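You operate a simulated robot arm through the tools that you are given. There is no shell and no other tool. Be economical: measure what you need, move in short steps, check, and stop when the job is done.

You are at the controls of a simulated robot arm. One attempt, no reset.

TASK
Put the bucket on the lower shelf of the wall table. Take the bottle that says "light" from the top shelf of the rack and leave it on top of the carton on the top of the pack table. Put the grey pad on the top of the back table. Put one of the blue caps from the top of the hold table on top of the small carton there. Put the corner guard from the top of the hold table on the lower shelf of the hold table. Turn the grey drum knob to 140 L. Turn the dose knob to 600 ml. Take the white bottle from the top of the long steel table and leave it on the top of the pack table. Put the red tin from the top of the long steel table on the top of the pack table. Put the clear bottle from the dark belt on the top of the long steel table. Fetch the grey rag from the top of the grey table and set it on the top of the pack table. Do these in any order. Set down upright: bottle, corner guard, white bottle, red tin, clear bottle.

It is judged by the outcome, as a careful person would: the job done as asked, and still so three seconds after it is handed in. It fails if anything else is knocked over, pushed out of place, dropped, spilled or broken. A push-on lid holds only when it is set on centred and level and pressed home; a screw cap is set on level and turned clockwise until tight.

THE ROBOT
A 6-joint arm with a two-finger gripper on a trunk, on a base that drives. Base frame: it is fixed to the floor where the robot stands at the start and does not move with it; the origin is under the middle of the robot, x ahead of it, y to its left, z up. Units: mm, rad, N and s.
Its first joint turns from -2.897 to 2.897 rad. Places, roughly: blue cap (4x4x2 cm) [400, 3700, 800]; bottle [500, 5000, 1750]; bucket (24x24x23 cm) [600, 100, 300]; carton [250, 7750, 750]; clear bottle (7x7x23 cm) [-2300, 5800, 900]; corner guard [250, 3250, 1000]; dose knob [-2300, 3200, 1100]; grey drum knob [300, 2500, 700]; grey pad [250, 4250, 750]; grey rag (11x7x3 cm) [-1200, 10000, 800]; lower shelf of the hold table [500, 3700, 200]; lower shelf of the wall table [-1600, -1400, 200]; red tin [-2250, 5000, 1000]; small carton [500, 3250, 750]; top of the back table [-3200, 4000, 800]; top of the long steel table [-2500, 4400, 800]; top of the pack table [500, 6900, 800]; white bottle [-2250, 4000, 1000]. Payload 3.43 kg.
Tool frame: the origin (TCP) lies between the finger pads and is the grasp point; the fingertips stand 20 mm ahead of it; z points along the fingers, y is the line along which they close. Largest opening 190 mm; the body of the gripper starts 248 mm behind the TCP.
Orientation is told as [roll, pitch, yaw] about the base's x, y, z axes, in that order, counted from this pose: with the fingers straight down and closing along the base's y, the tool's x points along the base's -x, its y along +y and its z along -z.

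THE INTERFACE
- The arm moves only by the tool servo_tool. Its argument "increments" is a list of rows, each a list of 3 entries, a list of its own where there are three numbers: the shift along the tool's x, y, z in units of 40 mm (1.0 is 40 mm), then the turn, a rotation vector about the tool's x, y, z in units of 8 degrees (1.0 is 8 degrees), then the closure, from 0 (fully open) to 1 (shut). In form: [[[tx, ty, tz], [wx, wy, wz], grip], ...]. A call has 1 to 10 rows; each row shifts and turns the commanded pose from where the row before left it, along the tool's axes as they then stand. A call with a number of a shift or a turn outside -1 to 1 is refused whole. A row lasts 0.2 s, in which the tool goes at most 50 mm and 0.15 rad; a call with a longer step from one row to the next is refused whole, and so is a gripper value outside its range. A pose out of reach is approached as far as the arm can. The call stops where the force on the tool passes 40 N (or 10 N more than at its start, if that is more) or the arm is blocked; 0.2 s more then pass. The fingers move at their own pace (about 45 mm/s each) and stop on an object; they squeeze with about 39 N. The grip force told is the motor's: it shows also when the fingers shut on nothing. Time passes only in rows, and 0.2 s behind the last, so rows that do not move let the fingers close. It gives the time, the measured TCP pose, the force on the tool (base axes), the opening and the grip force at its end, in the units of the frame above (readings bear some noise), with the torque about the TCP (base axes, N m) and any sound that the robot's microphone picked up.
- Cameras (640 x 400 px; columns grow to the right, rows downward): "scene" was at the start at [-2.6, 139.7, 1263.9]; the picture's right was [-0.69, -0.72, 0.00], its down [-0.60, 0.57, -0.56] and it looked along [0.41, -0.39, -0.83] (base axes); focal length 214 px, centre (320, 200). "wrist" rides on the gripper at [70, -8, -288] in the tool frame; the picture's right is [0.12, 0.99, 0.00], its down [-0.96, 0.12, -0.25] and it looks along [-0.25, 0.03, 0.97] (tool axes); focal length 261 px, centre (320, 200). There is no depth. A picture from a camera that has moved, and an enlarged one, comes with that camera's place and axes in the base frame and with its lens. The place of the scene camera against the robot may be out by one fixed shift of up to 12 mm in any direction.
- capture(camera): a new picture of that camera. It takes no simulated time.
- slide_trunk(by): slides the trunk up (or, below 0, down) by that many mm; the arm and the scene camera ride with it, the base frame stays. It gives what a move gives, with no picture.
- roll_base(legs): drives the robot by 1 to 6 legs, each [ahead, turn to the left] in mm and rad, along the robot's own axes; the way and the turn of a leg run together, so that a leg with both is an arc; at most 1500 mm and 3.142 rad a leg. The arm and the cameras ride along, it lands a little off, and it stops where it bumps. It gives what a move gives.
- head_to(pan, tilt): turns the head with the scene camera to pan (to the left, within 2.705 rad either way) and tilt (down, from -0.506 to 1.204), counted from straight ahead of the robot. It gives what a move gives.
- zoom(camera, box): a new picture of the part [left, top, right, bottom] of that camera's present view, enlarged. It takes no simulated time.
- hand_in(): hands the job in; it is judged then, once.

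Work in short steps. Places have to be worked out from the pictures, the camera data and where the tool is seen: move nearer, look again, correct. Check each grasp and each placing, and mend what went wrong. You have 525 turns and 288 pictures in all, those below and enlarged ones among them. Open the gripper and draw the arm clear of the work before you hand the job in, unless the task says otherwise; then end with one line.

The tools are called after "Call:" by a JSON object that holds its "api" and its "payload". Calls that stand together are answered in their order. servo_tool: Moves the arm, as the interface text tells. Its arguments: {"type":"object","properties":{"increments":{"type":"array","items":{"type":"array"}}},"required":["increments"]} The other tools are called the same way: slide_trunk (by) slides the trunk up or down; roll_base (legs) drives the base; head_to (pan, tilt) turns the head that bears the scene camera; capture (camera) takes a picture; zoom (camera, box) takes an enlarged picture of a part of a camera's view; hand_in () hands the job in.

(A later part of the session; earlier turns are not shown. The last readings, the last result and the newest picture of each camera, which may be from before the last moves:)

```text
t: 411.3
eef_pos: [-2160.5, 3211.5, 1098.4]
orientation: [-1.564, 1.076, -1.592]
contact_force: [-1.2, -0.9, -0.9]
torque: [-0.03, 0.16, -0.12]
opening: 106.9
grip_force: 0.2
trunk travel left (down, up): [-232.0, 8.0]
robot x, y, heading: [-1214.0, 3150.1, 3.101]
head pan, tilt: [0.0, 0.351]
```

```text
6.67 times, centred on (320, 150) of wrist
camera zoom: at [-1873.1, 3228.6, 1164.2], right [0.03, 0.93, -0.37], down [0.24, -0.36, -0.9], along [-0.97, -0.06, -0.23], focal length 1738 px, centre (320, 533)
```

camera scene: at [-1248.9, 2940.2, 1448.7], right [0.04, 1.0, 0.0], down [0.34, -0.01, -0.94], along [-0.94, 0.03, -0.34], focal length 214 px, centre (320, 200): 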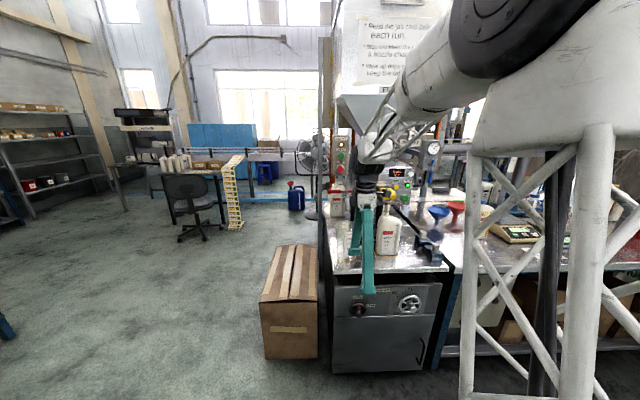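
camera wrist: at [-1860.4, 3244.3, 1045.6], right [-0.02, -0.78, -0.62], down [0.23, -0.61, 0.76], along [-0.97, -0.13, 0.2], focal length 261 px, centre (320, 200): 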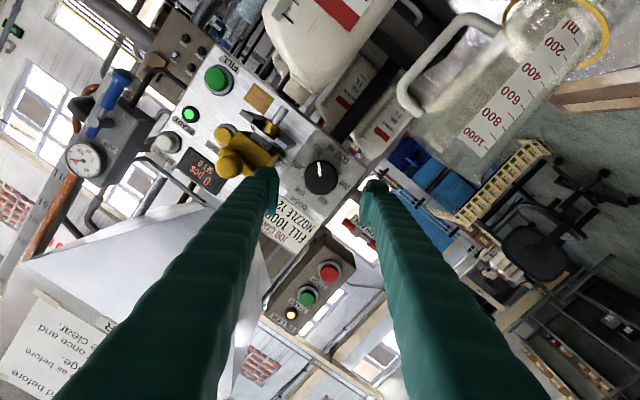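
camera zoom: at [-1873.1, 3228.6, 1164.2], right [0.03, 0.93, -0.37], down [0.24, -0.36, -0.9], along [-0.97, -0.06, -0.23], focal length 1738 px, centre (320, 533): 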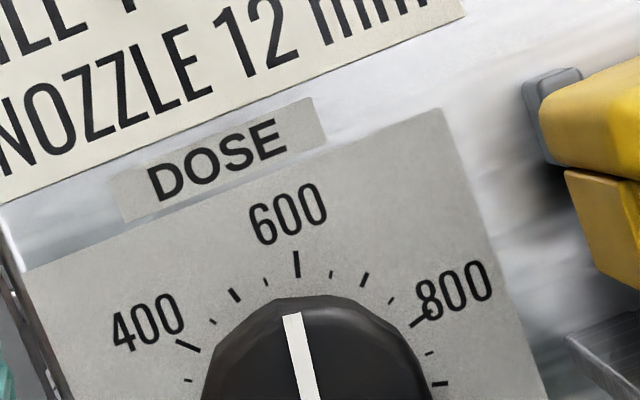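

The pointer is ~4–5° short (counter-clockwise side) of the tick. Regrip and nudge +4.5° clockwise.

Call:
{"api": "servo_tool", "payload": {"increments": [[[0, 0, 0.9], [0, 0, 0], 0.59], [[0, 0, 0.9], [0, 0, 0], 0.59], [[0, 0, 0.55], [0, 0, 0], 0.59], [[0, 0, 0], [0, 0, 0], 0.7], [[0, 0, 0], [0, 0, 0], 0.85], [[0, 0, 0], [0, 0, 0], 1], [[0, 0, 0], [0, 0, 0], 1], [[0, 0, 0], [0, 0, 0], 1]]}}

Call:
{"api": "zoom", "payload": {"camera": "wrist", "box": [270, 120, 370, 220]}}

```text
t: 411.6
eef_pos: [-2164.2, 3215.1, 1095.9]
orientation: [-1.552, 1.075, -1.588]
contact_force: [40.8, 12.6, 2.1]
torque: [0.6, -0.62, -2.68]
opening: 89.9
grip_force: 8.8
trunk travel left (down, up): [-232.0, 8.0]
robot x, y, heading: [-1212.8, 3147.4, 3.106]
head pan, tilt: [0.0, 0.351]
stopped in row 1: the force on the tool passed its limit at 107 N (the readings are from after the stop); the commanded pose is now the measured one
```

```text
4.00 times, centred on (320, 170) of wrist
camera zoom: at [-1876.4, 3231.0, 1164.0], right [0.04, 0.93, -0.37], down [0.24, -0.36, -0.9], along [-0.97, -0.06, -0.24], focal length 1043 px, centre (320, 320)
```

zoom: 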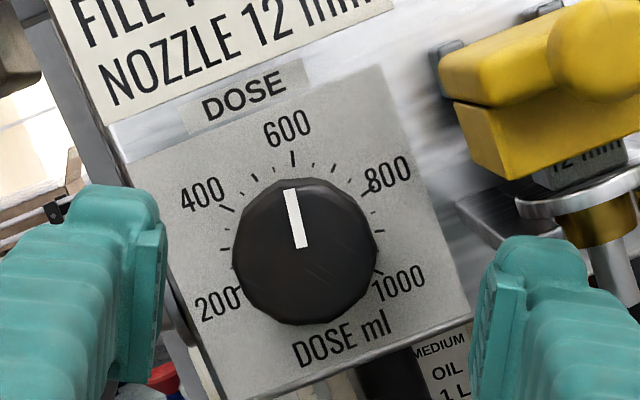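

Something was touched by the open right finger. Look at the scene around the nozzle bottle.

Call:
{"api": "zoom", "payload": {"camera": "scene", "box": [330, 150, 440, 270]}}

Call:
{"api": "capture", "payload": {"camera": "wrist"}}

```text
3.33 times, centred on (385, 210) of scene
camera zoom: at [-1247.1, 2941.1, 1448.9], right [0.04, 1.0, 0.0], down [0.34, -0.01, -0.94], along [-0.94, 0.04, -0.34], focal length 715 px, centre (103, 167)
```

zoom: 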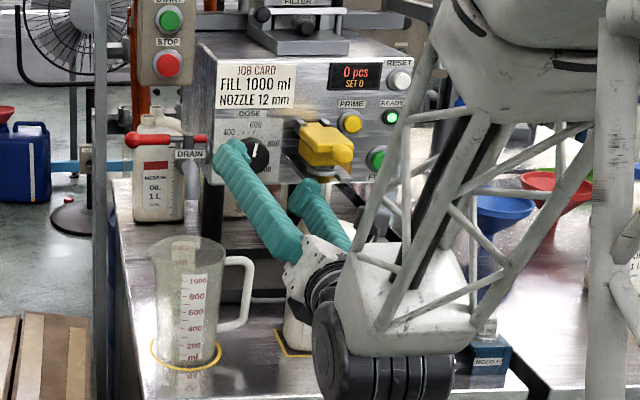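

```text
127 pictures are left
camera wrist: at [-1876.4, 3231.0, 1164.0], right [0.04, 0.93, -0.37], down [0.24, -0.36, -0.9], along [-0.97, -0.06, -0.24], focal length 261 px, centre (320, 200)
```

wrist: 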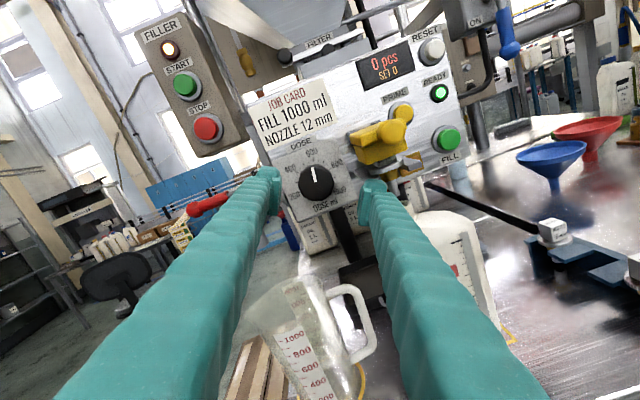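

The lower-right finger may have touched the bottle under the nozzle. Back off and rotate the finger line back to vertical, then inspect the bottle.

Call:
{"api": "servo_tool", "payload": {"increments": [[[0, 0, -0.9], [0, 0, 0], 0.59], [[0, 0, -0.3], [0, 0, 0], 0.59], [[0, 0, 0], [0, 0, 1], 0.59], [[0, 0, 0], [0, 0, 1], 0.59], [[0, 0, 0], [0, 0, 1], 0.59], [[0, 0, 0], [0, 0, 1], 0.59], [[0, 0, 0], [0, 0, 1], 0.59], [[0, 0, 0], [0, 0, 1], 0.59], [[0, 0, 0], [0, 0, 1], 0.59], [[0, 0, 0], [0, 0, 0.7], 0.59]]}}

Call:
{"api": "capture", "payload": {"camera": "wrist"}}

Call:
{"api": "zoom", "payload": {"camera": "scene", "box": [330, 150, 440, 270]}}

```text
t: 413.8
eef_pos: [-2117.9, 3208.6, 1096.3]
orientation: [-1.563, -0.001, -1.6]
contact_force: [-0.3, -0.3, 0.4]
torque: [-0.01, 0.0, -0.01]
opening: 77.8
grip_force: 0.1
trunk travel left (down, up): [-232.0, 8.0]
robot x, y, heading: [-1210.6, 3152.6, 3.103]
head pan, tilt: [0.0, 0.351]
```

```text
126 pictures are left
camera wrist: at [-1829.7, 3271.0, 1106.3], right [0.01, 0.12, -0.99], down [0.22, -0.97, -0.11], along [-0.98, -0.22, -0.04], focal length 261 px, centre (320, 200)
```

wrist: 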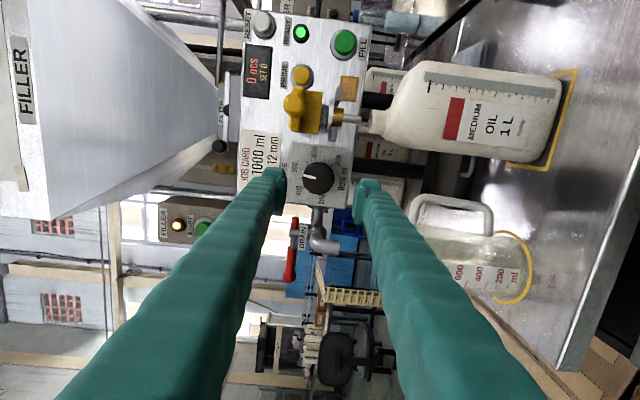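

```text
3.33 times, centred on (385, 210) of scene
camera zoom: at [-1248.9, 2940.5, 1448.7], right [0.04, 1.0, 0.0], down [0.34, -0.01, -0.94], along [-0.94, 0.04, -0.34], focal length 715 px, centre (103, 167)
```

zoom: 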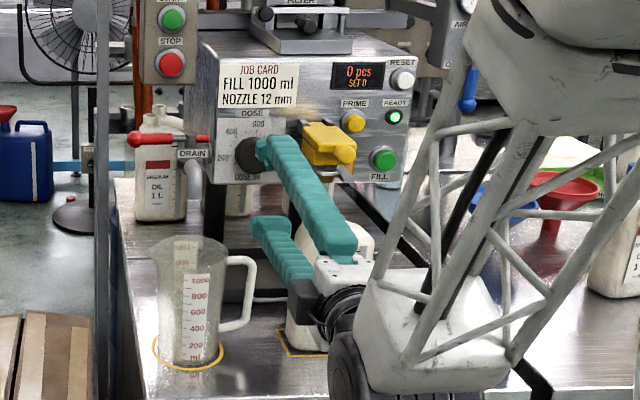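

Bottle still stands in its outline. With the finger line vertical, re-approach the knob (opening 78 mm) and close.

Call:
{"api": "servo_tool", "payload": {"increments": [[[0, 0, 0.8], [0, 0, 0], 0.59], [[0, 0, 0.8], [0, 0, 0], 0.59], [[0, 0, 0.8], [0, 0, 0], 0.59], [[0, 0, 0.6], [0, 0, 0], 0.59], [[0, 0, 0.4], [0, 0, 0], 0.59], [[0, 0, 0], [0, 0, 0], 0.7], [[0, 0, 0], [0, 0, 0], 0.9], [[0, 0, 0], [0, 0, 0], 1], [[0, 0, 0], [0, 0, 0], 1]]}}

Call:
{"api": "zoom", "payload": {"camera": "wrist", "box": [270, 120, 370, 220]}}

```text
t: 415.8
eef_pos: [-2254.1, 3213.0, 1097.9]
orientation: [-1.57, 0.002, -1.6]
contact_force: [-10.4, -0.7, 25.1]
torque: [-0.01, 0.17, 0.04]
opening: 50.1
grip_force: 45.1
trunk travel left (down, up): [-232.0, 8.0]
robot x, y, heading: [-1212.4, 3147.4, 3.106]
head pan, tilt: [0.0, 0.351]
```

```text
4.00 times, centred on (320, 170) of wrist
camera zoom: at [-1964.6, 3275.1, 1107.0], right [0.01, 0.12, -0.99], down [0.22, -0.97, -0.12], along [-0.98, -0.22, -0.03], focal length 1043 px, centre (320, 320)
```

zoom: 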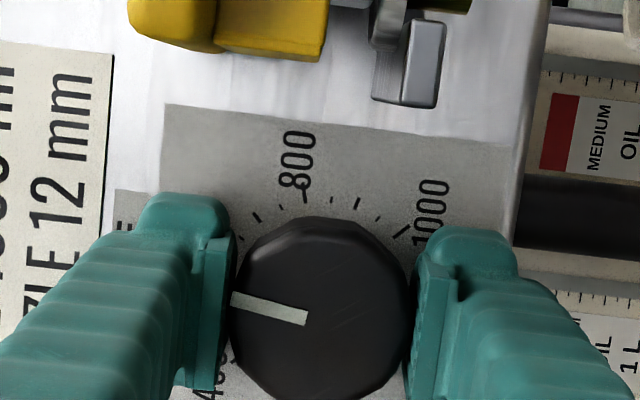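

Gripped. Rotate clockwise 4.5°, then release and retreat.

Call:
{"api": "servo_tool", "payload": {"increments": [[[0, 0, 0], [0, 0, 0.3], 1], [[0, 0, 0], [0, 0, 0.28], 1], [[0, 0, 0], [0, 0, 0], 1], [[0, 0, 0], [0, 0, 0], 0.85], [[0, 0, 0], [0, 0, 0], 0.7], [[0, 0, 0], [0, 0, 0], 0.6], [[0, 0, -0.8], [0, 0, 0], 0.59], [[0, 0, -0.9], [0, 0, 0], 0.59], [[0, 0, -0.9], [0, 0, 0], 0.59], [[0, 0, -0.9], [0, 0, 0], 0.59]]}}

Call:
{"api": "zoom", "payload": {"camera": "wrist", "box": [270, 120, 370, 220]}}

Call:
{"api": "zoom", "payload": {"camera": "scene", "box": [346, 180, 394, 210]}}

```text
t: 416.7
eef_pos: [-2254.2, 3212.8, 1096.5]
orientation: [-1.57, -0.08, -1.599]
contact_force: [11.5, 0.1, 9.7]
torque: [-0.01, 0.25, 0.01]
opening: 50.2
grip_force: 45.1
trunk travel left (down, up): [-232.0, 8.0]
robot x, y, heading: [-1216.9, 3151.6, 3.106]
head pan, tilt: [0.0, 0.351]
stopped in row 4: the force on the tool passed its limit at 41 N (the readings are from after the stop); the commanded pose is now the measured one
```

```text
4.00 times, centred on (320, 170) of wrist
camera zoom: at [-1964.5, 3275.3, 1100.7], right [0.0, 0.04, -1.0], down [0.22, -0.98, -0.04], along [-0.98, -0.22, -0.01], focal length 1043 px, centre (320, 320)
```

zoom: 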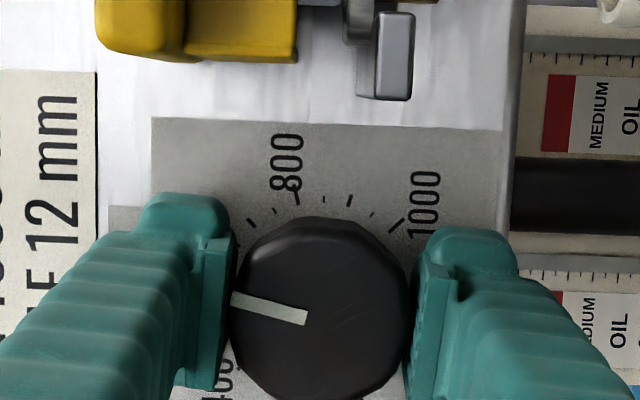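

```text
13.33 times, centred on (370, 195) of scene
camera zoom: at [-1248.1, 2940.5, 1448.1], right [0.04, 1.0, 0.0], down [0.34, -0.01, -0.94], along [-0.94, 0.04, -0.34], focal length 2860 px, centre (-347, 267)
```

zoom: 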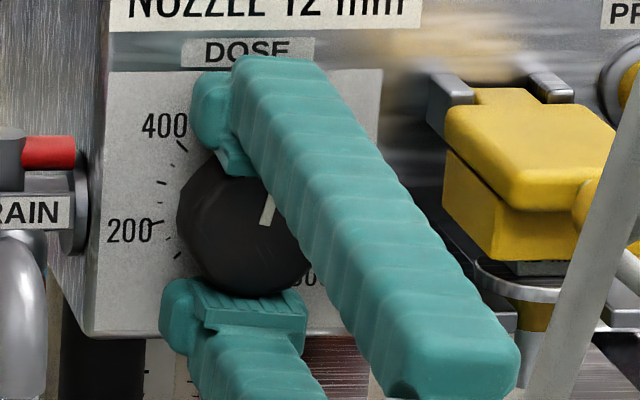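

Rotated 4.7°. Now open and retreat.

Call:
{"api": "servo_tool", "payload": {"increments": [[[0, 0, 0], [0, 0, 0], 0.85], [[0, 0, 0], [0, 0, 0], 0.7], [[0, 0, 0], [0, 0, 0], 0.6], [[0, 0, -0.8], [0, 0, 0], 0.59], [[0, 0, -0.9], [0, 0, 0], 0.59], [[0, 0, -0.9], [0, 0, 0], 0.59], [[0, 0, -0.9], [0, 0, 0], 0.59]]}}

Call:
{"api": "zoom", "payload": {"camera": "wrist", "box": [280, 130, 360, 210]}}

Call:
{"api": "zoom", "payload": {"camera": "scene", "box": [346, 180, 394, 210]}}

```text
t: 418.3
eef_pos: [-2114.3, 3210.5, 1097.8]
orientation: [-1.564, -0.08, -1.6]
contact_force: [-0.5, 0.3, -0.5]
torque: [0.0, 0.07, -0.02]
opening: 77.9
grip_force: 0.1
trunk travel left (down, up): [-232.0, 8.0]
robot x, y, heading: [-1216.9, 3148.0, 3.103]
head pan, tilt: [0.0, 0.351]
```

```text
5.00 times, centred on (320, 170) of wrist
camera zoom: at [-1824.4, 3273.5, 1101.5], right [0.01, 0.04, -1.0], down [0.22, -0.97, -0.04], along [-0.98, -0.22, -0.02], focal length 1303 px, centre (320, 350)
```

zoom: 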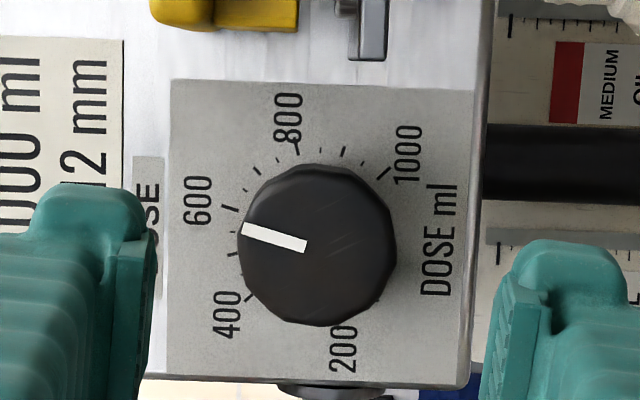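

```text
13.33 times, centred on (370, 195) of scene
camera zoom: at [-1249.6, 2940.5, 1448.7], right [0.04, 1.0, 0.0], down [0.34, -0.01, -0.94], along [-0.94, 0.04, -0.34], focal length 2860 px, centre (-347, 267)
```

zoom: 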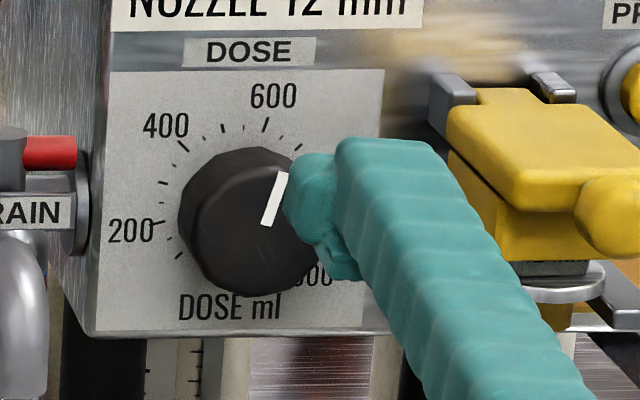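

Dose pointer now parallel to the 600 tick. Back away 300 mm and return the tool to vertical.

Call:
{"api": "roll_base", "payload": {"legs": [[-300, 0]]}}

Call:
{"api": "servo_tool", "payload": {"increments": [[[0, 0, 0], [-1, 0, -0.57], 0], [[0, 0, 0], [-1, 0, 0], 0], [[0, 0, 0], [-1, 0, 0], 0], [[0, 0, 0], [-1, 0, 0], 0], [[0, 0, 0], [-1, 0, 0], 0], [[0, 0, 0], [-1, 0, 0], 0], [[0, 0, 0], [-1, 0, 0], 0], [[0, 0, 0], [-1, 0, 0], 0], [[0, 0, 0], [-1, 0, 0], 0], [[0, 0, 0], [-1, 0, 0], 0]]}}

Call:
{"api": "servo_tool", "payload": {"increments": [[[0, 0, 0], [-1, 0, 0], 0], [[0, 0, 0], [-0.2, 0, 0], 0]]}}

```text
t: 420.4
eef_pos: [-1802.0, 3202.8, 1097.7]
orientation: [-1.566, -0.08, -1.605]
contact_force: [0.2, -0.7, 0.2]
torque: [-0.01, 0.03, 0.0]
opening: 78.2
grip_force: 0.0
trunk travel left (down, up): [-232.0, 8.0]
robot x, y, heading: [-902.8, 3131.9, 3.101]
head pan, tilt: [0.0, 0.351]
```

```text
refused: row 1 steps farther than a row can; nothing moved
```

```text
t: 420.9
eef_pos: [-1802.4, 3201.9, 1097.5]
orientation: [-1.395, -0.079, -1.605]
contact_force: [-0.3, -0.2, -0.5]
torque: [0.02, 0.0, 0.02]
opening: 130.8
grip_force: 0.0
trunk travel left (down, up): [-232.0, 8.0]
robot x, y, heading: [-905.8, 3133.2, 3.099]
head pan, tilt: [0.0, 0.351]
```

Call:
{"api": "servo_tool", "payload": {"increments": [[[0, 0, 0], [0, 0, -0.57], 0], [[0, 0, 0], [-1, 0, 0], 0], [[0, 0, 0], [-1, 0, 0], 0], [[0, 0, 0], [-1, 0, 0], 0], [[0, 0, 0], [-1, 0, 0], 0], [[0, 0, 0], [-1, 0, 0], 0], [[0, 0, 0], [-1, 0, 0], 0], [[0, 0, 0], [-1, 0, 0], 0], [[0, 0, 0], [-1, 0, 0], 0], [[0, 0, 0], [-1, 0, 0], 0]]}}

Call:
{"api": "roll_base", "payload": {"legs": [[0, -1.53], [900, 0]]}}

Call:
{"api": "head_to", "payload": {"pan": 1.3, "tilt": 0.4}}

Call:
{"api": "capture", "payload": {"camera": "scene"}}

```text
t: 423.1
eef_pos: [-1812.6, 3159.0, 1104.7]
orientation: [-0.595, -0.084, -1.48]
contact_force: [0.6, -0.1, 0.1]
torque: [-0.07, 0.06, 0.06]
opening: 190.1
grip_force: 0.0
out of reach, approached as far as the arm can: row 4, 5, 6, 7, 8, 10
trunk travel left (down, up): [-232.0, 8.0]
robot x, y, heading: [-902.5, 3135.4, 3.096]
head pan, tilt: [0.0, 0.351]
```

```text
t: 431.9
eef_pos: [-892.8, 4949.0, 1103.6]
orientation: [-0.596, -0.081, -3.019]
contact_force: [-0.1, 0.2, -0.1]
torque: [0.02, -0.02, 0.0]
opening: 189.8
grip_force: 0.0
trunk travel left (down, up): [-232.0, 8.0]
robot x, y, heading: [-893.5, 4040.3, 1.555]
head pan, tilt: [0.0, 0.351]
```

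```text
t: 433.3
eef_pos: [-892.9, 4949.1, 1103.8]
orientation: [-0.595, -0.082, -3.021]
contact_force: [-0.4, 0.0, -0.3]
torque: [0.01, 0.01, 0.02]
opening: 189.8
grip_force: 0.1
trunk travel left (down, up): [-232.0, 8.0]
robot x, y, heading: [-889.5, 4038.9, 1.552]
head pan, tilt: [1.3, 0.4]
```

```text
119 pictures are left
camera scene: at [-1174.1, 3998.5, 1444.1], right [0.28, 0.96, 0.0], down [0.37, -0.11, -0.92], along [-0.88, 0.26, -0.39], focal length 214 px, centre (320, 200)
```

scene: 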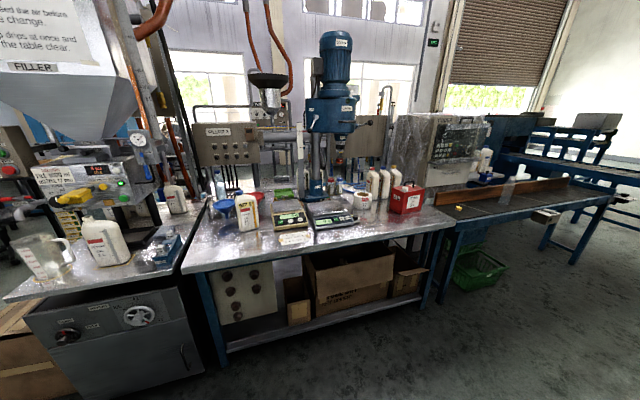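

Zoom on the bottle and the red tin.

Call:
{"api": "zoom", "payload": {"camera": "scene", "box": [200, 150, 440, 270]}}

```text
2.67 times, centred on (320, 210) of scene
camera zoom: at [-1174.1, 3998.5, 1444.1], right [0.28, 0.96, 0.0], down [0.37, -0.11, -0.92], along [-0.88, 0.26, -0.39], focal length 572 px, centre (320, 173)
```

zoom: 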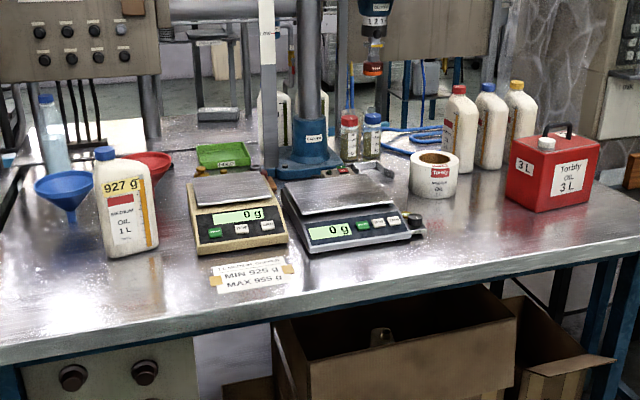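

White bottle is the 927 g one at ≈ (−2340, 3910); red tin ≈ (−2261, 4940). First retract the arm and make the tool vertical.

Call:
{"api": "servo_tool", "payload": {"increments": [[[0, 0.75, -0.51], [0, 0, 0], 0], [[0, 0.75, -0.51], [0, 0, 0], 0], [[0, 0.75, -0.51], [0, 0, 0], 0], [[0, 0.75, -0.51], [0, 0, 0], 0], [[0, 0.75, -0.51], [-0.9, 0, 0], 0], [[0, 0.6, -0.4], [-0.9, 0, 0], 0], [[0, 0, 0], [-0.9, 0, 0], 0], [[0, 0, -0.4], [-0.9, 0, 0], 0], [[0, 0, -0.4], [-0.66, 0, 0], 0], [[0, 0, -0.4], [0, 0, 0], 0]]}}

```text
t: 435.5
eef_pos: [-834.7, 4728.2, 1138.3]
orientation: [-0.095, -0.264, -2.978]
contact_force: [-0.7, -1.0, -1.6]
torque: [-0.08, 0.0, 0.03]
opening: 190.1
grip_force: 0.1
out of reach, approached as far as the arm can: row 5, 6, 7, 8
trunk travel left (down, up): [-232.0, 8.0]
robot x, y, heading: [-891.8, 4043.2, 1.562]
head pan, tilt: [1.3, 0.4]
```

Call:
{"api": "servo_tool", "payload": {"increments": [[[0, 0, 0], [-0.35, 0.9, 0], 0], [[0, 0, 0], [-0.33, 0.95, 0], 0], [[0, 0, 0], [0, 0, 0], 0]]}}

Call:
{"api": "roll_base", "payload": {"legs": [[0, 1.57]]}}

```text
t: 436.3
eef_pos: [-835.0, 4727.4, 1138.0]
orientation: [-0.099, -0.264, -2.979]
contact_force: [0.2, 0.4, 0.0]
torque: [-0.03, 0.0, -0.01]
opening: 190.0
grip_force: 0.0
out of reach, approached as far as the arm can: row 1, 2
trunk travel left (down, up): [-232.0, 8.0]
robot x, y, heading: [-892.0, 4041.0, 1.553]
head pan, tilt: [1.3, 0.4]
```

```text
t: 440.7
eef_pos: [-1578.9, 4110.4, 1138.2]
orientation: [-0.097, -0.265, -1.431]
contact_force: [0.1, 0.0, 1.0]
torque: [0.0, 0.04, -0.02]
opening: 190.0
grip_force: 0.1
trunk travel left (down, up): [-232.0, 8.0]
robot x, y, heading: [-892.5, 4038.6, 3.106]
head pan, tilt: [1.3, 0.4]
```

Call:
{"api": "servo_tool", "payload": {"increments": [[[0, 0, 0], [0, 0, 1], 0], [[0, 0, 0], [0, 0, 1], 0], [[0, 0, 0], [0, 0, 1], 0], [[0, 0, 0], [-0.3, 0.9, 0], 0], [[0, 0, 0], [-0.3, 0.9, 0], 0], [[0, 0, 0], [0, 0, 0], 0]]}}

```text
t: 442.1
eef_pos: [-1578.8, 4112.1, 1137.8]
orientation: [0.02, -0.28, -1.868]
contact_force: [0.1, -0.9, 0.2]
torque: [-0.02, 0.0, 0.01]
opening: 190.2
grip_force: 0.1
out of reach, approached as far as the arm can: row 4, 5
trunk travel left (down, up): [-232.0, 8.0]
robot x, y, heading: [-893.2, 4039.0, 3.107]
head pan, tilt: [1.3, 0.4]
```

Call:
{"api": "servo_tool", "payload": {"increments": [[[-0.9, 0, 0], [0, 0, 0], 0], [[-0.9, 0, 0], [0, 0, 0], 0], [[-0.9, 0, 0], [0, 0, 0], 0], [[0, 0, 0], [0, 0.9, 0], 0], [[0, 0, 0], [0, 0.9, 0], 0], [[0, 0, 0], [0, 0, 0], 0]]}}

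Call:
{"api": "head_to", "payload": {"pan": 0.0, "tilt": 0.2}}

Call:
{"api": "capture", "payload": {"camera": "scene"}}

```text
t: 443.5
eef_pos: [-1607.7, 4011.4, 1167.8]
orientation: [0.03, -0.278, -1.869]
contact_force: [1.0, 1.7, -0.1]
torque: [0.03, 0.04, 0.01]
opening: 190.1
grip_force: 0.0
out of reach, approached as far as the arm can: row 4, 5
trunk travel left (down, up): [-232.0, 8.0]
robot x, y, heading: [-889.6, 4040.0, 3.105]
head pan, tilt: [1.3, 0.4]
```

```text
t: 444.9
eef_pos: [-1608.8, 4012.3, 1168.1]
orientation: [0.03, -0.279, -1.867]
contact_force: [0.8, -0.1, -0.5]
torque: [0.01, 0.01, 0.01]
opening: 189.9
grip_force: 0.1
trunk travel left (down, up): [-232.0, 8.0]
robot x, y, heading: [-892.9, 4039.9, 3.103]
head pan, tilt: [0.0, 0.201]
```

```text
117 pictures are left
camera scene: at [-926.6, 3832.0, 1462.7], right [0.04, 1.0, 0.0], down [0.2, -0.01, -0.98], along [-0.98, 0.04, -0.2], focal length 214 px, centre (320, 200)
```

scene: 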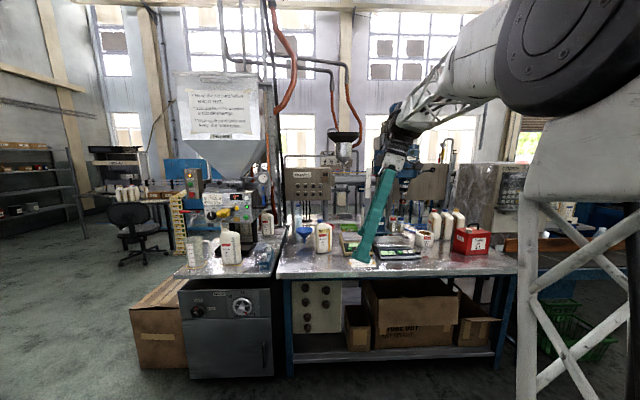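

The wrist is stuck on a limit. Unwind: turn yaw back, tilt forward 40° while extending, correct the lean, then tilt back while retracting.

Call:
{"api": "servo_tool", "payload": {"increments": [[[0, 0, 0], [0, 0, -1], 0], [[0, 0, 0], [0, 0, -1], 0], [[0, -0.3, 0], [0.9, 0, 0], 0], [[0, -0.4, 0.1], [0.9, 0, 0], 0], [[0, -0.4, 0.2], [0.9, 0, 0], 0], [[0, -0.4, 0.3], [0.9, 0, 0], 0], [[0, -0.4, 0.4], [0.9, 0, 0], 0], [[0, -0.4, 0.4], [0.9, 0, 0], 0], [[0, 0, 0], [0, 0, 0], 0]]}}

```text
t: 446.9
eef_pos: [-1719.0, 4009.0, 1152.8]
orientation: [-0.805, -0.276, -1.577]
contact_force: [-0.3, -0.8, 0.6]
torque: [-0.03, 0.01, 0.04]
opening: 190.2
grip_force: 0.0
trunk travel left (down, up): [-232.0, 8.0]
robot x, y, heading: [-888.6, 4037.0, 3.099]
head pan, tilt: [0.0, 0.201]
```

Call:
{"api": "servo_tool", "payload": {"increments": [[[0, 0, 0], [0.245, 0.62, 0.6], 0], [[0, 0, 0], [0.245, 0.62, 0.6], 0], [[0, 0, 0], [0, 0, 0], 0]]}}

```text
t: 447.8
eef_pos: [-1719.1, 4023.3, 1148.2]
orientation: [-0.809, -0.298, -1.742]
contact_force: [0.3, 0.3, -1.4]
torque: [0.01, -0.03, -0.03]
opening: 189.8
grip_force: 0.1
out of reach, approached as far as the arm can: row 2
trunk travel left (down, up): [-232.0, 8.0]
robot x, y, heading: [-890.6, 4037.4, 3.101]
head pan, tilt: [0.0, 0.201]
```

Call:
{"api": "servo_tool", "payload": {"increments": [[[0, 0, 0], [0, 0, 1], 0], [[0, 0, 0], [0, 0, 1], 0], [[0, 0, 0], [0, 0, 1], 0], [[0, 0, 0], [0, 0, 1], 0], [[0, 0, 0], [0, 0, 1], 0], [[0, 0, 0], [0, 0, 1], 0], [[0, 0, 0], [0, 0, 1], 0], [[0, 0, 0], [0, 0, 1], 0], [[0, 0, 0], [0, 0, 1], 0], [[0, 0, 0], [0, 0, 1], 0]]}}

Call:
{"api": "capture", "payload": {"camera": "scene"}}

```text
t: 449.9
eef_pos: [-1718.3, 4023.4, 1147.7]
orientation: [0.252, -0.819, 2.904]
contact_force: [-0.4, 0.4, -0.3]
torque: [0.01, -0.04, -0.02]
opening: 190.3
grip_force: 0.1
trunk travel left (down, up): [-232.0, 8.0]
robot x, y, heading: [-891.6, 4038.7, 3.099]
head pan, tilt: [0.0, 0.201]
```

```text
116 pictures are left
camera scene: at [-926.5, 3832.0, 1462.7], right [0.04, 1.0, 0.0], down [0.2, -0.01, -0.98], along [-0.98, 0.04, -0.2], focal length 214 px, centre (320, 200)
```

scene: 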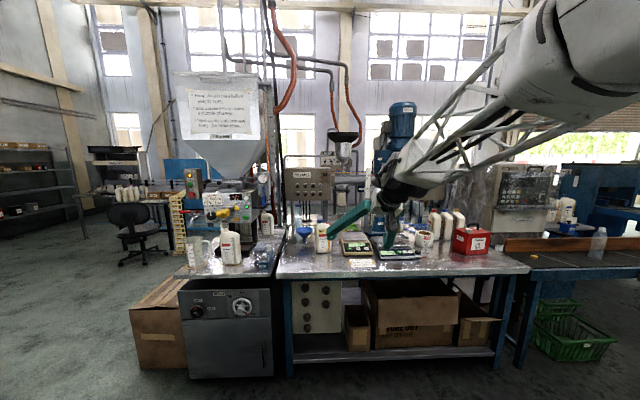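

Call:
{"api": "servo_tool", "payload": {"increments": [[[0, 0, 0], [0.9, 0, 0], 0], [[0, 0, 0], [0.9, 0, 0], 0], [[0.4, 0, -0.4], [0, 0.9, 0], 0], [[0.5, 0, -0.3], [0, 0.9, 0], 0], [[0.5, 0, -0.3], [0, 0.9, 0], 0], [[0.5, 0, -0.2], [0, 0.9, 0], 0], [[0.5, 0, 0], [0, 0.9, 0], 0], [[0.4, 0, 0], [0, 0.7, 0], 0], [[0, 0, 0], [0, 0, 0], 0]]}}

```text
t: 451.9
eef_pos: [-1591.1, 4014.5, 1121.1]
orientation: [0.264, -0.118, 3.061]
contact_force: [-0.3, -1.1, 0.1]
torque: [0.03, -0.02, 0.02]
opening: 189.9
grip_force: 0.0
out of reach, approached as far as the arm can: row 1, 2, 3, 5, 6
trunk travel left (down, up): [-232.0, 8.0]
robot x, y, heading: [-890.9, 4040.9, 3.104]
head pan, tilt: [0.0, 0.201]
```

Call:
{"api": "servo_tool", "payload": {"increments": [[[0, -0.9, 0], [0, 0, 0], 0], [[0, -0.9, 0], [0, 0, 0], 0], [[0, -0.9, 0], [0, 0, 0], 0], [[0, -0.9, 0], [0, 0, 0], 0], [[0, -0.9, 0], [0, 0, 0], 0], [[0, 0, 0], [0.9, 0, 0], 0], [[0, 0, 0], [0.9, 0, 0], 0], [[0, 0, 0], [0, 0, 0], 0]]}}

```text
t: 453.8
eef_pos: [-1585.7, 4190.8, 1081.6]
orientation: [0.245, -0.121, 3.064]
contact_force: [0.3, 0.2, -0.9]
torque: [0.01, -0.02, 0.06]
opening: 189.9
grip_force: 0.1
out of reach, approached as far as the arm can: row 6, 7
trunk travel left (down, up): [-232.0, 8.0]
robot x, y, heading: [-893.7, 4039.9, 3.099]
head pan, tilt: [0.0, 0.201]
```

Retrace: tilt fully forward to horizontal while extending to r≈950, where the pose was fine before.

Call:
{"api": "servo_tool", "payload": {"increments": [[[-0.6, 0, 0], [0, -1, 0], 0], [[-0.6, 0, 0], [0, -1, 0], 0], [[-0.6, 0, 0.2], [0, -1, 0], 0], [[-0.6, 0, 0.3], [0, -1, 0], 0], [[-0.5, 0, 0.4], [0, -1, 0], 0], [[-0.4, 0, 0.5], [0, -1, 0], 0], [[-0.3, 0, 0.6], [0, -1, 0], 0], [[-0.2, 0, 0.6], [0, -1, 0], 0], [[0, 0, 0.5], [0, -1, 0], 0], [[0, 0, 0.5], [0, -1, 0], 0]]}}

Call:
{"api": "capture", "payload": {"camera": "scene"}}

```text
t: 455.9
eef_pos: [-1824.9, 4196.5, 1075.3]
orientation: [1.38, -1.328, 1.733]
contact_force: [1.6, 2.7, 1.2]
torque: [-0.03, -0.34, 0.43]
opening: 190.1
grip_force: 0.0
trunk travel left (down, up): [-232.0, 8.0]
robot x, y, heading: [-893.7, 4038.7, 3.1]
head pan, tilt: [0.0, 0.201]
```

```text
115 pictures are left
camera scene: at [-925.3, 3832.3, 1462.8], right [0.04, 1.0, 0.0], down [0.2, -0.01, -0.98], along [-0.98, 0.04, -0.2], focal length 214 px, centre (320, 200)
```

scene: 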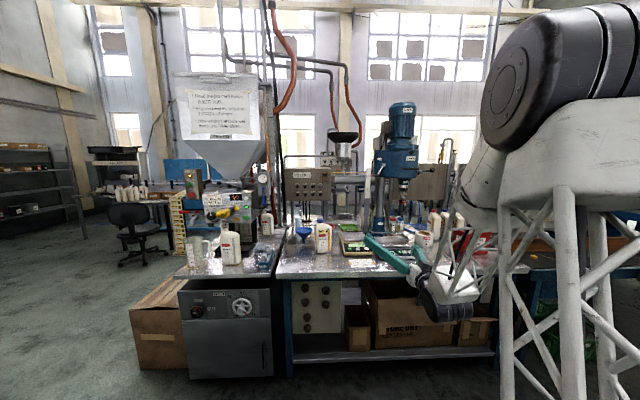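

Horizontal pose reached cleanly. Fix the axial roll, then tilt back while retracting.

Call:
{"api": "servo_tool", "payload": {"increments": [[[0, 0, 0], [0, 0, -0.9], 0], [[0, 0, 0], [0, 0, -0.86], 0], [[0, 0, -0.575], [0, 1, 0], 0], [[0.08, 0, -0.57], [0, 1, 0], 0], [[0.16, 0, -0.55], [0, 1, 0], 0], [[0.23, 0, -0.525], [0, 1, 0], 0], [[0.3, 0, -0.49], [0, 1, 0], 0], [[0.37, 0, -0.44], [0, 1, 0], 0]]}}

Call:
{"api": "servo_tool", "payload": {"increments": [[[0.43, 0, -0.385], [0, 1, 0], 0], [[0.48, 0, -0.32], [0, 1, 0], 0], [[0.52, 0, -0.25], [0, 1, 0], 0], [[0.55, 0, -0.18], [0, 1, 0], 0], [[0, 0, 0], [0, 1, 0], 0], [[0, 0, 0], [0, 0, 0], 0]]}}

```text
t: 457.9
eef_pos: [-1747.0, 4147.4, 1125.3]
orientation: [0.337, -0.888, 2.844]
contact_force: [0.4, -0.3, -0.1]
torque: [0.04, -0.02, 0.01]
opening: 189.8
grip_force: 0.0
out of reach, approached as far as the arm can: row 6, 7
trunk travel left (down, up): [-232.0, 8.0]
robot x, y, heading: [-891.0, 4037.4, 3.102]
head pan, tilt: [0.0, 0.201]
stopped in row 8: the arm was blocked; the commanded pose is now the measured one
```

```text
t: 459.4
eef_pos: [-1654.8, 4138.6, 1107.1]
orientation: [0.225, -0.215, 3.063]
contact_force: [-0.2, -0.8, 0.6]
torque: [-0.05, -0.07, 0.02]
opening: 190.0
grip_force: 0.1
trunk travel left (down, up): [-232.0, 8.0]
robot x, y, heading: [-887.4, 4037.4, 3.101]
head pan, tilt: [0.0, 0.201]
```

Call:
{"api": "servo_tool", "payload": {"increments": [[[0, 0, 0], [0.8, 0, 0], 0], [[0, 0, 0], [0.8, 0, 0], 0], [[0, 0, 0], [0, 0, 0], 0]]}}

Call:
{"api": "servo_tool", "payload": {"increments": [[[0, 0, 0.9], [0, 0, 0], 0], [[0, 0, 0.9], [0, 0, 0], 0], [[0, 0, 0.9], [0, 0, 0], 0], [[0, 0, 0], [0.8, 0.5, 0], 0], [[0, 0, 0], [0.8, 0.5, 0], 0]]}}

```text
t: 460.1
eef_pos: [-1656.5, 4139.0, 1108.2]
orientation: [0.225, -0.217, 3.062]
contact_force: [-0.2, -0.1, -1.0]
torque: [0.0, 0.03, -0.02]
opening: 190.2
grip_force: 0.1
out of reach, approached as far as the arm can: row 1, 2
trunk travel left (down, up): [-232.0, 8.0]
robot x, y, heading: [-889.1, 4040.9, 3.099]
head pan, tilt: [0.0, 0.201]
```

```text
t: 461.4
eef_pos: [-1677.7, 4121.3, 1002.7]
orientation: [0.212, -0.197, 3.066]
contact_force: [0.5, 0.5, 0.1]
torque: [0.0, 0.01, 0.0]
opening: 190.1
grip_force: 0.0
out of reach, approached as far as the arm can: row 4, 5
trunk travel left (down, up): [-232.0, 8.0]
robot x, y, heading: [-891.3, 4038.9, 3.101]
head pan, tilt: [0.0, 0.201]
```

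I believe the wrist is in a flipped branch (forearm roll at its limit). Recovery: point the tool horizontally forward, swing it right of the forearm, then bring it down that side.

Call:
{"api": "servo_tool", "payload": {"increments": [[[-0.6, 0, 0], [0, -1, 0], 0], [[-0.6, 0, 0], [0, -1, 0], 0], [[-0.6, 0, 0.2], [0, -1, 0], 0], [[-0.6, 0, 0.2], [0, -1, 0], 0], [[-0.6, 0, 0.3], [0, -1, 0], 0], [[-0.5, 0, 0.4], [0, -1, 0], 0], [[-0.5, 0, 0.4], [0, -1, 0], 0], [[-0.4, 0, 0.4], [0, -1, 0], 0], [[-0.3, 0, 0.3], [0, -1, 0], 0], [[-0.3, 0, 0.3], [0, -1, 0], 0]]}}

Call:
{"api": "servo_tool", "payload": {"increments": [[[-0.4, 0, 0], [0, -1, 0], 0], [[-0.4, 0, 0], [0, -1, 0], 0], [[0, 0, 0], [0, 0, 0], 0]]}}

```text
t: 463.6
eef_pos: [-1896.2, 4141.9, 1075.8]
orientation: [1.713, -1.361, 1.394]
contact_force: [0.9, 0.9, 0.7]
torque: [0.01, -0.25, 0.18]
opening: 189.7
grip_force: 0.0
trunk travel left (down, up): [-232.0, 8.0]
robot x, y, heading: [-891.5, 4037.9, 3.101]
head pan, tilt: [0.0, 0.201]
```

```text
t: 464.4
eef_pos: [-1891.5, 4150.6, 1106.5]
orientation: [2.533, -1.2, 0.542]
contact_force: [-0.6, 0.4, -0.6]
torque: [0.02, 0.01, 0.01]
opening: 190.1
grip_force: 0.0
trunk travel left (down, up): [-232.0, 8.0]
robot x, y, heading: [-890.0, 4038.9, 3.104]
head pan, tilt: [0.0, 0.201]
```

Tool points forward and slightly up. Now yaw it right 40° about the vertical.

Call:
{"api": "servo_tool", "payload": {"increments": [[[0, 0, 0], [0.932, -0.207, -0.2975], 0], [[0, 0, 0], [0.932, -0.207, -0.2975], 0], [[0, 0, 0], [0.932, -0.207, -0.2975], 0], [[0, 0, 0], [0.932, -0.207, -0.2975], 0], [[0, 0, 0], [0.932, -0.207, -0.2975], 0], [[0, 0, 0], [0.932, -0.207, -0.2975], 0], [[0, 0, 0], [0, 0, 0], 0]]}}

```text
t: 465.9
eef_pos: [-1891.9, 4150.3, 1106.1]
orientation: [2.534, -1.203, -0.299]
contact_force: [-0.5, -0.5, -0.6]
torque: [0.0, 0.0, 0.0]
opening: 190.1
grip_force: 0.1
trunk travel left (down, up): [-232.0, 8.0]
robot x, y, heading: [-892.2, 4037.1, 3.104]
head pan, tilt: [0.0, 0.201]
```

Now pitch the tool down on that side, 5 steps.

Call:
{"api": "servo_tool", "payload": {"increments": [[[0, 0, -0.5], [0.216, 0.976, 0], 0], [[0, 0, -0.5], [0.216, 0.976, 0], 0], [[0, 0, -0.5], [0.216, 0.976, 0], 0], [[0, 0, -0.5], [0.216, 0.976, 0], 0], [[0, 0, -0.5], [0.216, 0.976, 0], 0], [[0, 0, -0.5], [0.216, 0.976, 0], 0], [[0, 0, 0], [0, 0, 0], 0]]}}

```text
t: 467.6
eef_pos: [-1822.7, 4056.3, 1109.6]
orientation: [0.347, -0.994, 1.799]
contact_force: [-0.1, 0.0, 0.0]
torque: [0.0, 0.0, 0.0]
opening: 190.1
grip_force: 0.1
trunk travel left (down, up): [-232.0, 8.0]
robot x, y, heading: [-889.7, 4038.1, 3.105]
head pan, tilt: [0.0, 0.201]
```

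No limit here. Continue pitching down with retraction.

Call:
{"api": "servo_tool", "payload": {"increments": [[[0.08, -0.5, -0.32], [0.216, 0.976, 0], 0], [[0.08, -0.5, -0.3], [0.216, 0.976, 0], 0], [[0.08, -0.5, -0.2], [0.216, 0.976, 0], 0], [[0.1, -0.5, -0.1], [0.216, 0.976, 0], 0], [[0.1, -0.5, 0], [0.216, 0.976, 0], 0], [[0, 0, 0], [0.216, 0.976, 0], 0], [[0, 0, 0], [0.216, 0.976, 0], 0], [[0, 0, 0], [0.08, 0.36, 0], 0], [[0, 0, 0], [0, 0, 0], 0]]}}

```text
t: 469.6
eef_pos: [-1714.1, 4064.0, 1104.0]
orientation: [0.051, -0.296, 1.976]
contact_force: [0.2, -0.7, 0.7]
torque: [0.0, 0.01, -0.03]
opening: 189.9
grip_force: 0.0
out of reach, approached as far as the arm can: row 6, 7, 8
trunk travel left (down, up): [-232.0, 8.0]
robot x, y, heading: [-890.9, 4037.3, 3.102]
head pan, tilt: [0.0, 0.201]
```

Leaning to the other side now (good branch). Retract 120 mm and finish.

Call:
{"api": "servo_tool", "payload": {"increments": [[[0.36, -0.9, -0.15], [0, 0, 0], 0], [[0.36, -0.9, -0.15], [0, 0, 0], 0], [[0.36, -0.9, -0.15], [0, 0, 0], 0], [[0, 0, 0], [0.18, 0.9, 0], 0], [[0, 0, 0], [0.18, 0.9, 0], 0], [[0, 0, 0], [0, 0.32, 0], 0], [[0, 0, 0], [0, 0, 0], 0]]}}

```text
t: 471.1
eef_pos: [-1595.9, 4062.8, 1103.1]
orientation: [0.028, -0.288, 1.977]
contact_force: [1.2, -0.7, 0.4]
torque: [0.02, -0.02, 0.0]
opening: 190.1
grip_force: 0.0
out of reach, approached as far as the arm can: row 4, 5
trunk travel left (down, up): [-232.0, 8.0]
robot x, y, heading: [-889.1, 4039.6, 3.101]
head pan, tilt: [0.0, 0.201]
```

I now understand: the arm plane contains the TCP bearing, and crossing the forearm axis must be done exactly in-plane (tool heading = TCP bearing). Undo: pitch back up on this side with extension.

Call:
{"api": "servo_tool", "payload": {"increments": [[[-0.1, 0.5, 0], [-0.216, -0.976, 0], 0], [[-0.1, 0.5, 0.1], [-0.216, -0.976, 0], 0], [[-0.1, 0.5, 0.2], [-0.216, -0.976, 0], 0], [[-0.1, 0.5, 0.3], [-0.216, -0.976, 0], 0], [[-0.1, 0.5, 0.3], [-0.216, -0.976, 0], 0], [[0, 0.3, 0.5], [-0.216, -0.976, 0], 0], [[0, 0, 0.5], [-0.216, -0.976, 0], 0], [[0, 0, 0.5], [-0.216, -0.976, 0], 0], [[0, 0, 0.5], [-0.216, -0.976, 0], 0], [[0, 0, 0.5], [-0.216, -0.976, 0], 0]]}}

Call:
{"api": "servo_tool", "payload": {"increments": [[[0, 0, 0], [-0.216, -0.976, 0], 0], [[0, 0, 0], [-0.216, -0.976, 0], 0], [[0, 0, 0], [0, 0, 0], 0]]}}

```text
t: 473.4
eef_pos: [-1767.3, 4123.1, 1061.3]
orientation: [1.923, -1.363, 0.286]
contact_force: [1.2, 0.5, 0.9]
torque: [-0.22, -0.15, 0.21]
opening: 190.3
grip_force: 0.0
trunk travel left (down, up): [-232.0, 8.0]
robot x, y, heading: [-891.5, 4039.6, 3.103]
head pan, tilt: [0.0, 0.201]
```

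```text
t: 474.1
eef_pos: [-1766.6, 4123.2, 1059.5]
orientation: [2.66, -1.176, -0.417]
contact_force: [0.3, -0.3, 0.3]
torque: [0.03, 0.04, 0.01]
opening: 190.1
grip_force: 0.1
trunk travel left (down, up): [-232.0, 8.0]
robot x, y, heading: [-892.4, 4043.0, 3.101]
head pan, tilt: [0.0, 0.201]
```

Yaw left 48° to align heading with the TCP bearing.

Call:
{"api": "servo_tool", "payload": {"increments": [[[0, 0, 0], [-0.923, 0.178, 0.341], 0], [[0, 0, 0], [-0.923, 0.178, 0.341], 0], [[0, 0, 0], [-0.923, 0.178, 0.341], 0], [[0, 0, 0], [-0.923, 0.178, 0.341], 0], [[0, 0, 0], [-0.923, 0.178, 0.341], 0], [[0, 0, 0], [-0.923, 0.178, 0.341], 0], [[0, 0, 0], [0, 0, 0], 0]]}}

```text
t: 475.8
eef_pos: [-1812.4, 4121.6, 1065.8]
orientation: [2.661, -1.175, 0.42]
contact_force: [0.1, -0.5, 0.2]
torque: [0.02, 0.02, -0.03]
opening: 190.3
grip_force: 0.1
out of reach, approached as far as the arm can: row 4, 5, 6
trunk travel left (down, up): [-232.0, 8.0]
robot x, y, heading: [-892.9, 4037.7, 3.105]
head pan, tilt: [0.0, 0.201]
```

Heading matches bearing (3.046 vs 3.05). Extend 60 mm, then tilt down in-plane while rising, like the earlier successful return.

Call:
{"api": "servo_tool", "payload": {"increments": [[[0, 0, 0.8], [0, 0, 0], 0], [[0.3, 0, 0.8], [0, 0, 0], 0], [[0, 0, 0], [0.19, 0.982, 0], 0], [[0, 0, 0], [0.19, 0.982, 0], 0], [[-0.5, 0, 0], [0.19, 0.982, 0], 0], [[-0.7, 0, 0], [0.19, 0.982, 0], 0], [[-0.7, 0, 0], [0.19, 0.982, 0], 0], [[-0.7, 0, 0], [0.19, 0.982, 0], 0]]}}

```text
t: 477.6
eef_pos: [-1883.9, 4154.3, 1170.0]
orientation: [0.349, -1.079, 2.629]
contact_force: [-0.5, 1.7, -0.7]
torque: [0.01, 0.02, -0.01]
opening: 190.0
grip_force: 0.0
out of reach, approached as far as the arm can: row 8
trunk travel left (down, up): [-232.0, 8.0]
robot x, y, heading: [-889.7, 4043.8, 3.103]
head pan, tilt: [0.0, 0.201]
```

Still aligned (heading 3.021, bearing 3.029). Continue with slight retraction.

Call:
{"api": "servo_tool", "payload": {"increments": [[[0.22, -0.04, -0.45], [0, 0, 0], 0], [[0.22, -0.04, -0.45], [0.18, 0.984, 0], 0], [[0.2, -0.04, -0.3], [0.18, 0.984, 0], 0], [[0.2, -0.04, -0.3], [0.18, 0.984, 0], 0], [[0, 0, 0], [0, 0, 0], 0]]}}

```text
t: 478.8
eef_pos: [-1833.4, 4145.3, 1177.5]
orientation: [0.152, -0.645, 2.804]
contact_force: [-0.1, -0.7, -0.3]
torque: [-0.02, 0.01, 0.02]
opening: 190.0
grip_force: 0.0
out of reach, approached as far as the arm can: row 1
trunk travel left (down, up): [-232.0, 8.0]
robot x, y, heading: [-890.1, 4039.8, 3.102]
head pan, tilt: [0.0, 0.201]
```

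Good. Continue the remaining ~38°.

Call:
{"api": "servo_tool", "payload": {"increments": [[[0.3, 0, -0.2], [0.17, 0.98, 0], 0], [[0.3, 0, -0.2], [0.17, 0.98, 0], 0], [[0.3, 0, -0.1], [0.17, 0.98, 0], 0], [[0.3, 0, 0], [0.17, 0.98, 0], 0], [[0, 0, 0], [0.1, 0.65, 0], 0], [[0, 0, 0], [0, 0, 0], 0]]}}

```text
t: 480.1
eef_pos: [-1782.9, 4129.3, 1171.4]
orientation: [0.019, -0.01, 2.86]
contact_force: [0.0, -0.4, -0.7]
torque: [0.01, -0.13, 0.01]
opening: 190.2
grip_force: 0.1
trunk travel left (down, up): [-232.0, 8.0]
robot x, y, heading: [-890.0, 4038.8, 3.103]
head pan, tilt: [0.0, 0.201]
```

Tool vertical again. Retract to r≈650, then drive 650 mm toward the long table.

Call:
{"api": "servo_tool", "payload": {"increments": [[[0.82, -0.24, 0], [0, 0, 0], 0], [[0.82, -0.24, 0], [0, 0, 0], 0], [[0.82, -0.24, 0], [0, 0, 0], 0], [[0.82, -0.24, 0], [0, 0, 0], 0], [[0.82, -0.24, 0], [0, 0, 0], 0], [[0.82, -0.24, 0], [0, 0, 0], 0]]}}

Call:
{"api": "roll_base", "payload": {"legs": [[0, 0.13], [670, 0]]}}

Call:
{"api": "capture", "payload": {"camera": "wrist"}}

```text
t: 481.6
eef_pos: [-1579.0, 4131.3, 1168.9]
orientation: [0.019, -0.009, 2.86]
contact_force: [-1.1, -0.2, -0.8]
torque: [0.0, -0.2, -0.02]
opening: 190.0
grip_force: 0.0
trunk travel left (down, up): [-232.0, 8.0]
robot x, y, heading: [-893.8, 4041.1, 3.1]
head pan, tilt: [0.0, 0.201]
```

```text
t: 485.9
eef_pos: [-2249.4, 3980.3, 1169.5]
orientation: [0.021, -0.01, 2.989]
contact_force: [0.0, -0.8, 0.8]
torque: [-0.02, 0.0, 0.0]
opening: 189.8
grip_force: 0.1
trunk travel left (down, up): [-232.0, 8.0]
robot x, y, heading: [-1556.7, 3980.6, -3.049]
head pan, tilt: [0.0, 0.201]
```

```text
114 pictures are left
camera wrist: at [-2174.7, 3983.5, 1455.3], right [-0.03, -1.0, 0.02], down [-0.96, 0.04, 0.26], along [-0.26, -0.01, -0.97], focal length 261 px, centre (320, 200)
```

wrist: 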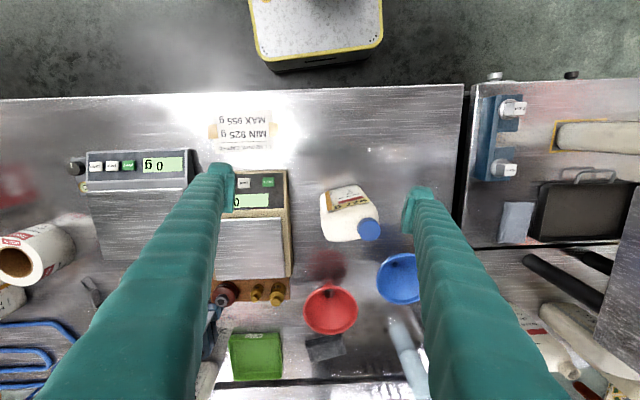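

Bottle body ≈ centre (−2345, 3921), 105 mm wide along y. Align yaw, move over it and lower to z≈1060 (fingertips above the shoulders), then check.

Call:
{"api": "servo_tool", "payload": {"increments": [[[-0.6, 0.3, 0], [0, 0, -0.86], 0], [[-0.6, 0.3, 0], [0, 0, -0.86], 0], [[-0.66, 0.33, 0.7], [0, 0, 0], 0], [[-0.66, 0.33, 0.9], [0, 0, 0], 0], [[0, 0, 0.9], [0, 0, 0], 0]]}}

Call:
{"api": "capture", "payload": {"camera": "wrist"}}

```text
t: 487.1
eef_pos: [-2353.1, 3932.0, 1072.8]
orientation: [0.016, -0.016, -3.052]
contact_force: [-0.4, 0.3, -0.5]
torque: [-0.02, 0.04, 0.0]
opening: 190.0
grip_force: 0.1
trunk travel left (down, up): [-232.0, 8.0]
robot x, y, heading: [-1556.2, 3976.8, -3.051]
head pan, tilt: [0.0, 0.201]
```

```text
113 pictures are left
camera wrist: at [-2279.3, 3951.1, 1357.8], right [0.21, -0.98, 0.01], down [-0.94, -0.2, 0.26], along [-0.26, -0.07, -0.96], focal length 261 px, centre (320, 200)
```

wrist: 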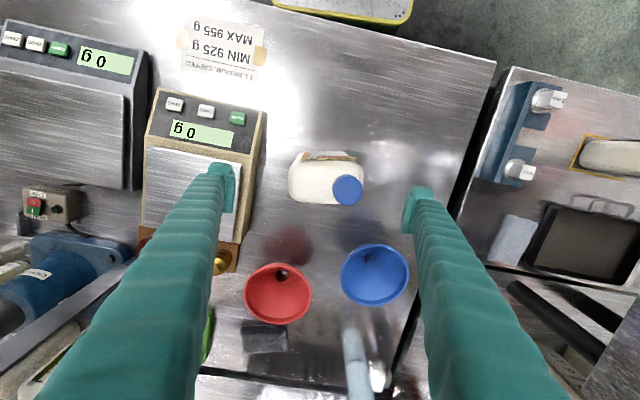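

Bottle centre ≈ (−2352, 3918). Narrow to 150 mm, correct 14 mm and 5°, then lower to z≈905.

Call:
{"api": "servo_tool", "payload": {"increments": [[[0, 0.35, 0], [0, 0, -0.6], 0.21], [[0, 0, 0], [0, 0, 0], 0.21], [[0, 0, 0.9], [0, 0, 0], 0.21], [[0, 0, 0.9], [0, 0, 0], 0.21], [[0, 0, 0.9], [0, 0, 0], 0.21], [[0, 0, 0.9], [0, 0, 0], 0.21], [[0, 0, 0.5], [0, 0, 0], 0.21]]}}

Call:
{"api": "capture", "payload": {"camera": "wrist"}}

```text
t: 488.6
eef_pos: [-2349.9, 3908.4, 907.0]
orientation: [0.014, -0.016, -2.971]
contact_force: [-0.1, 0.9, 0.2]
torque: [-0.01, 0.03, 0.03]
opening: 150.4
grip_force: 0.0
trunk travel left (down, up): [-232.0, 8.0]
robot x, y, heading: [-1555.0, 3979.6, -3.047]
head pan, tilt: [0.0, 0.201]
```

```text
112 pictures are left
camera wrist: at [-2278.8, 3935.1, 1192.2], right [0.29, -0.96, 0.01], down [-0.92, -0.27, 0.26], along [-0.25, -0.09, -0.96], focal length 261 px, centre (320, 200)
```

wrist: 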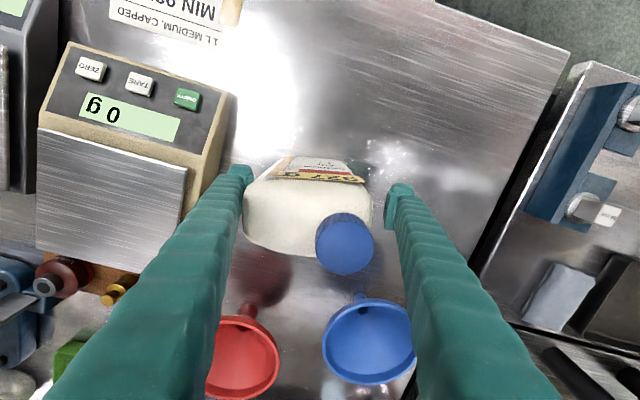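

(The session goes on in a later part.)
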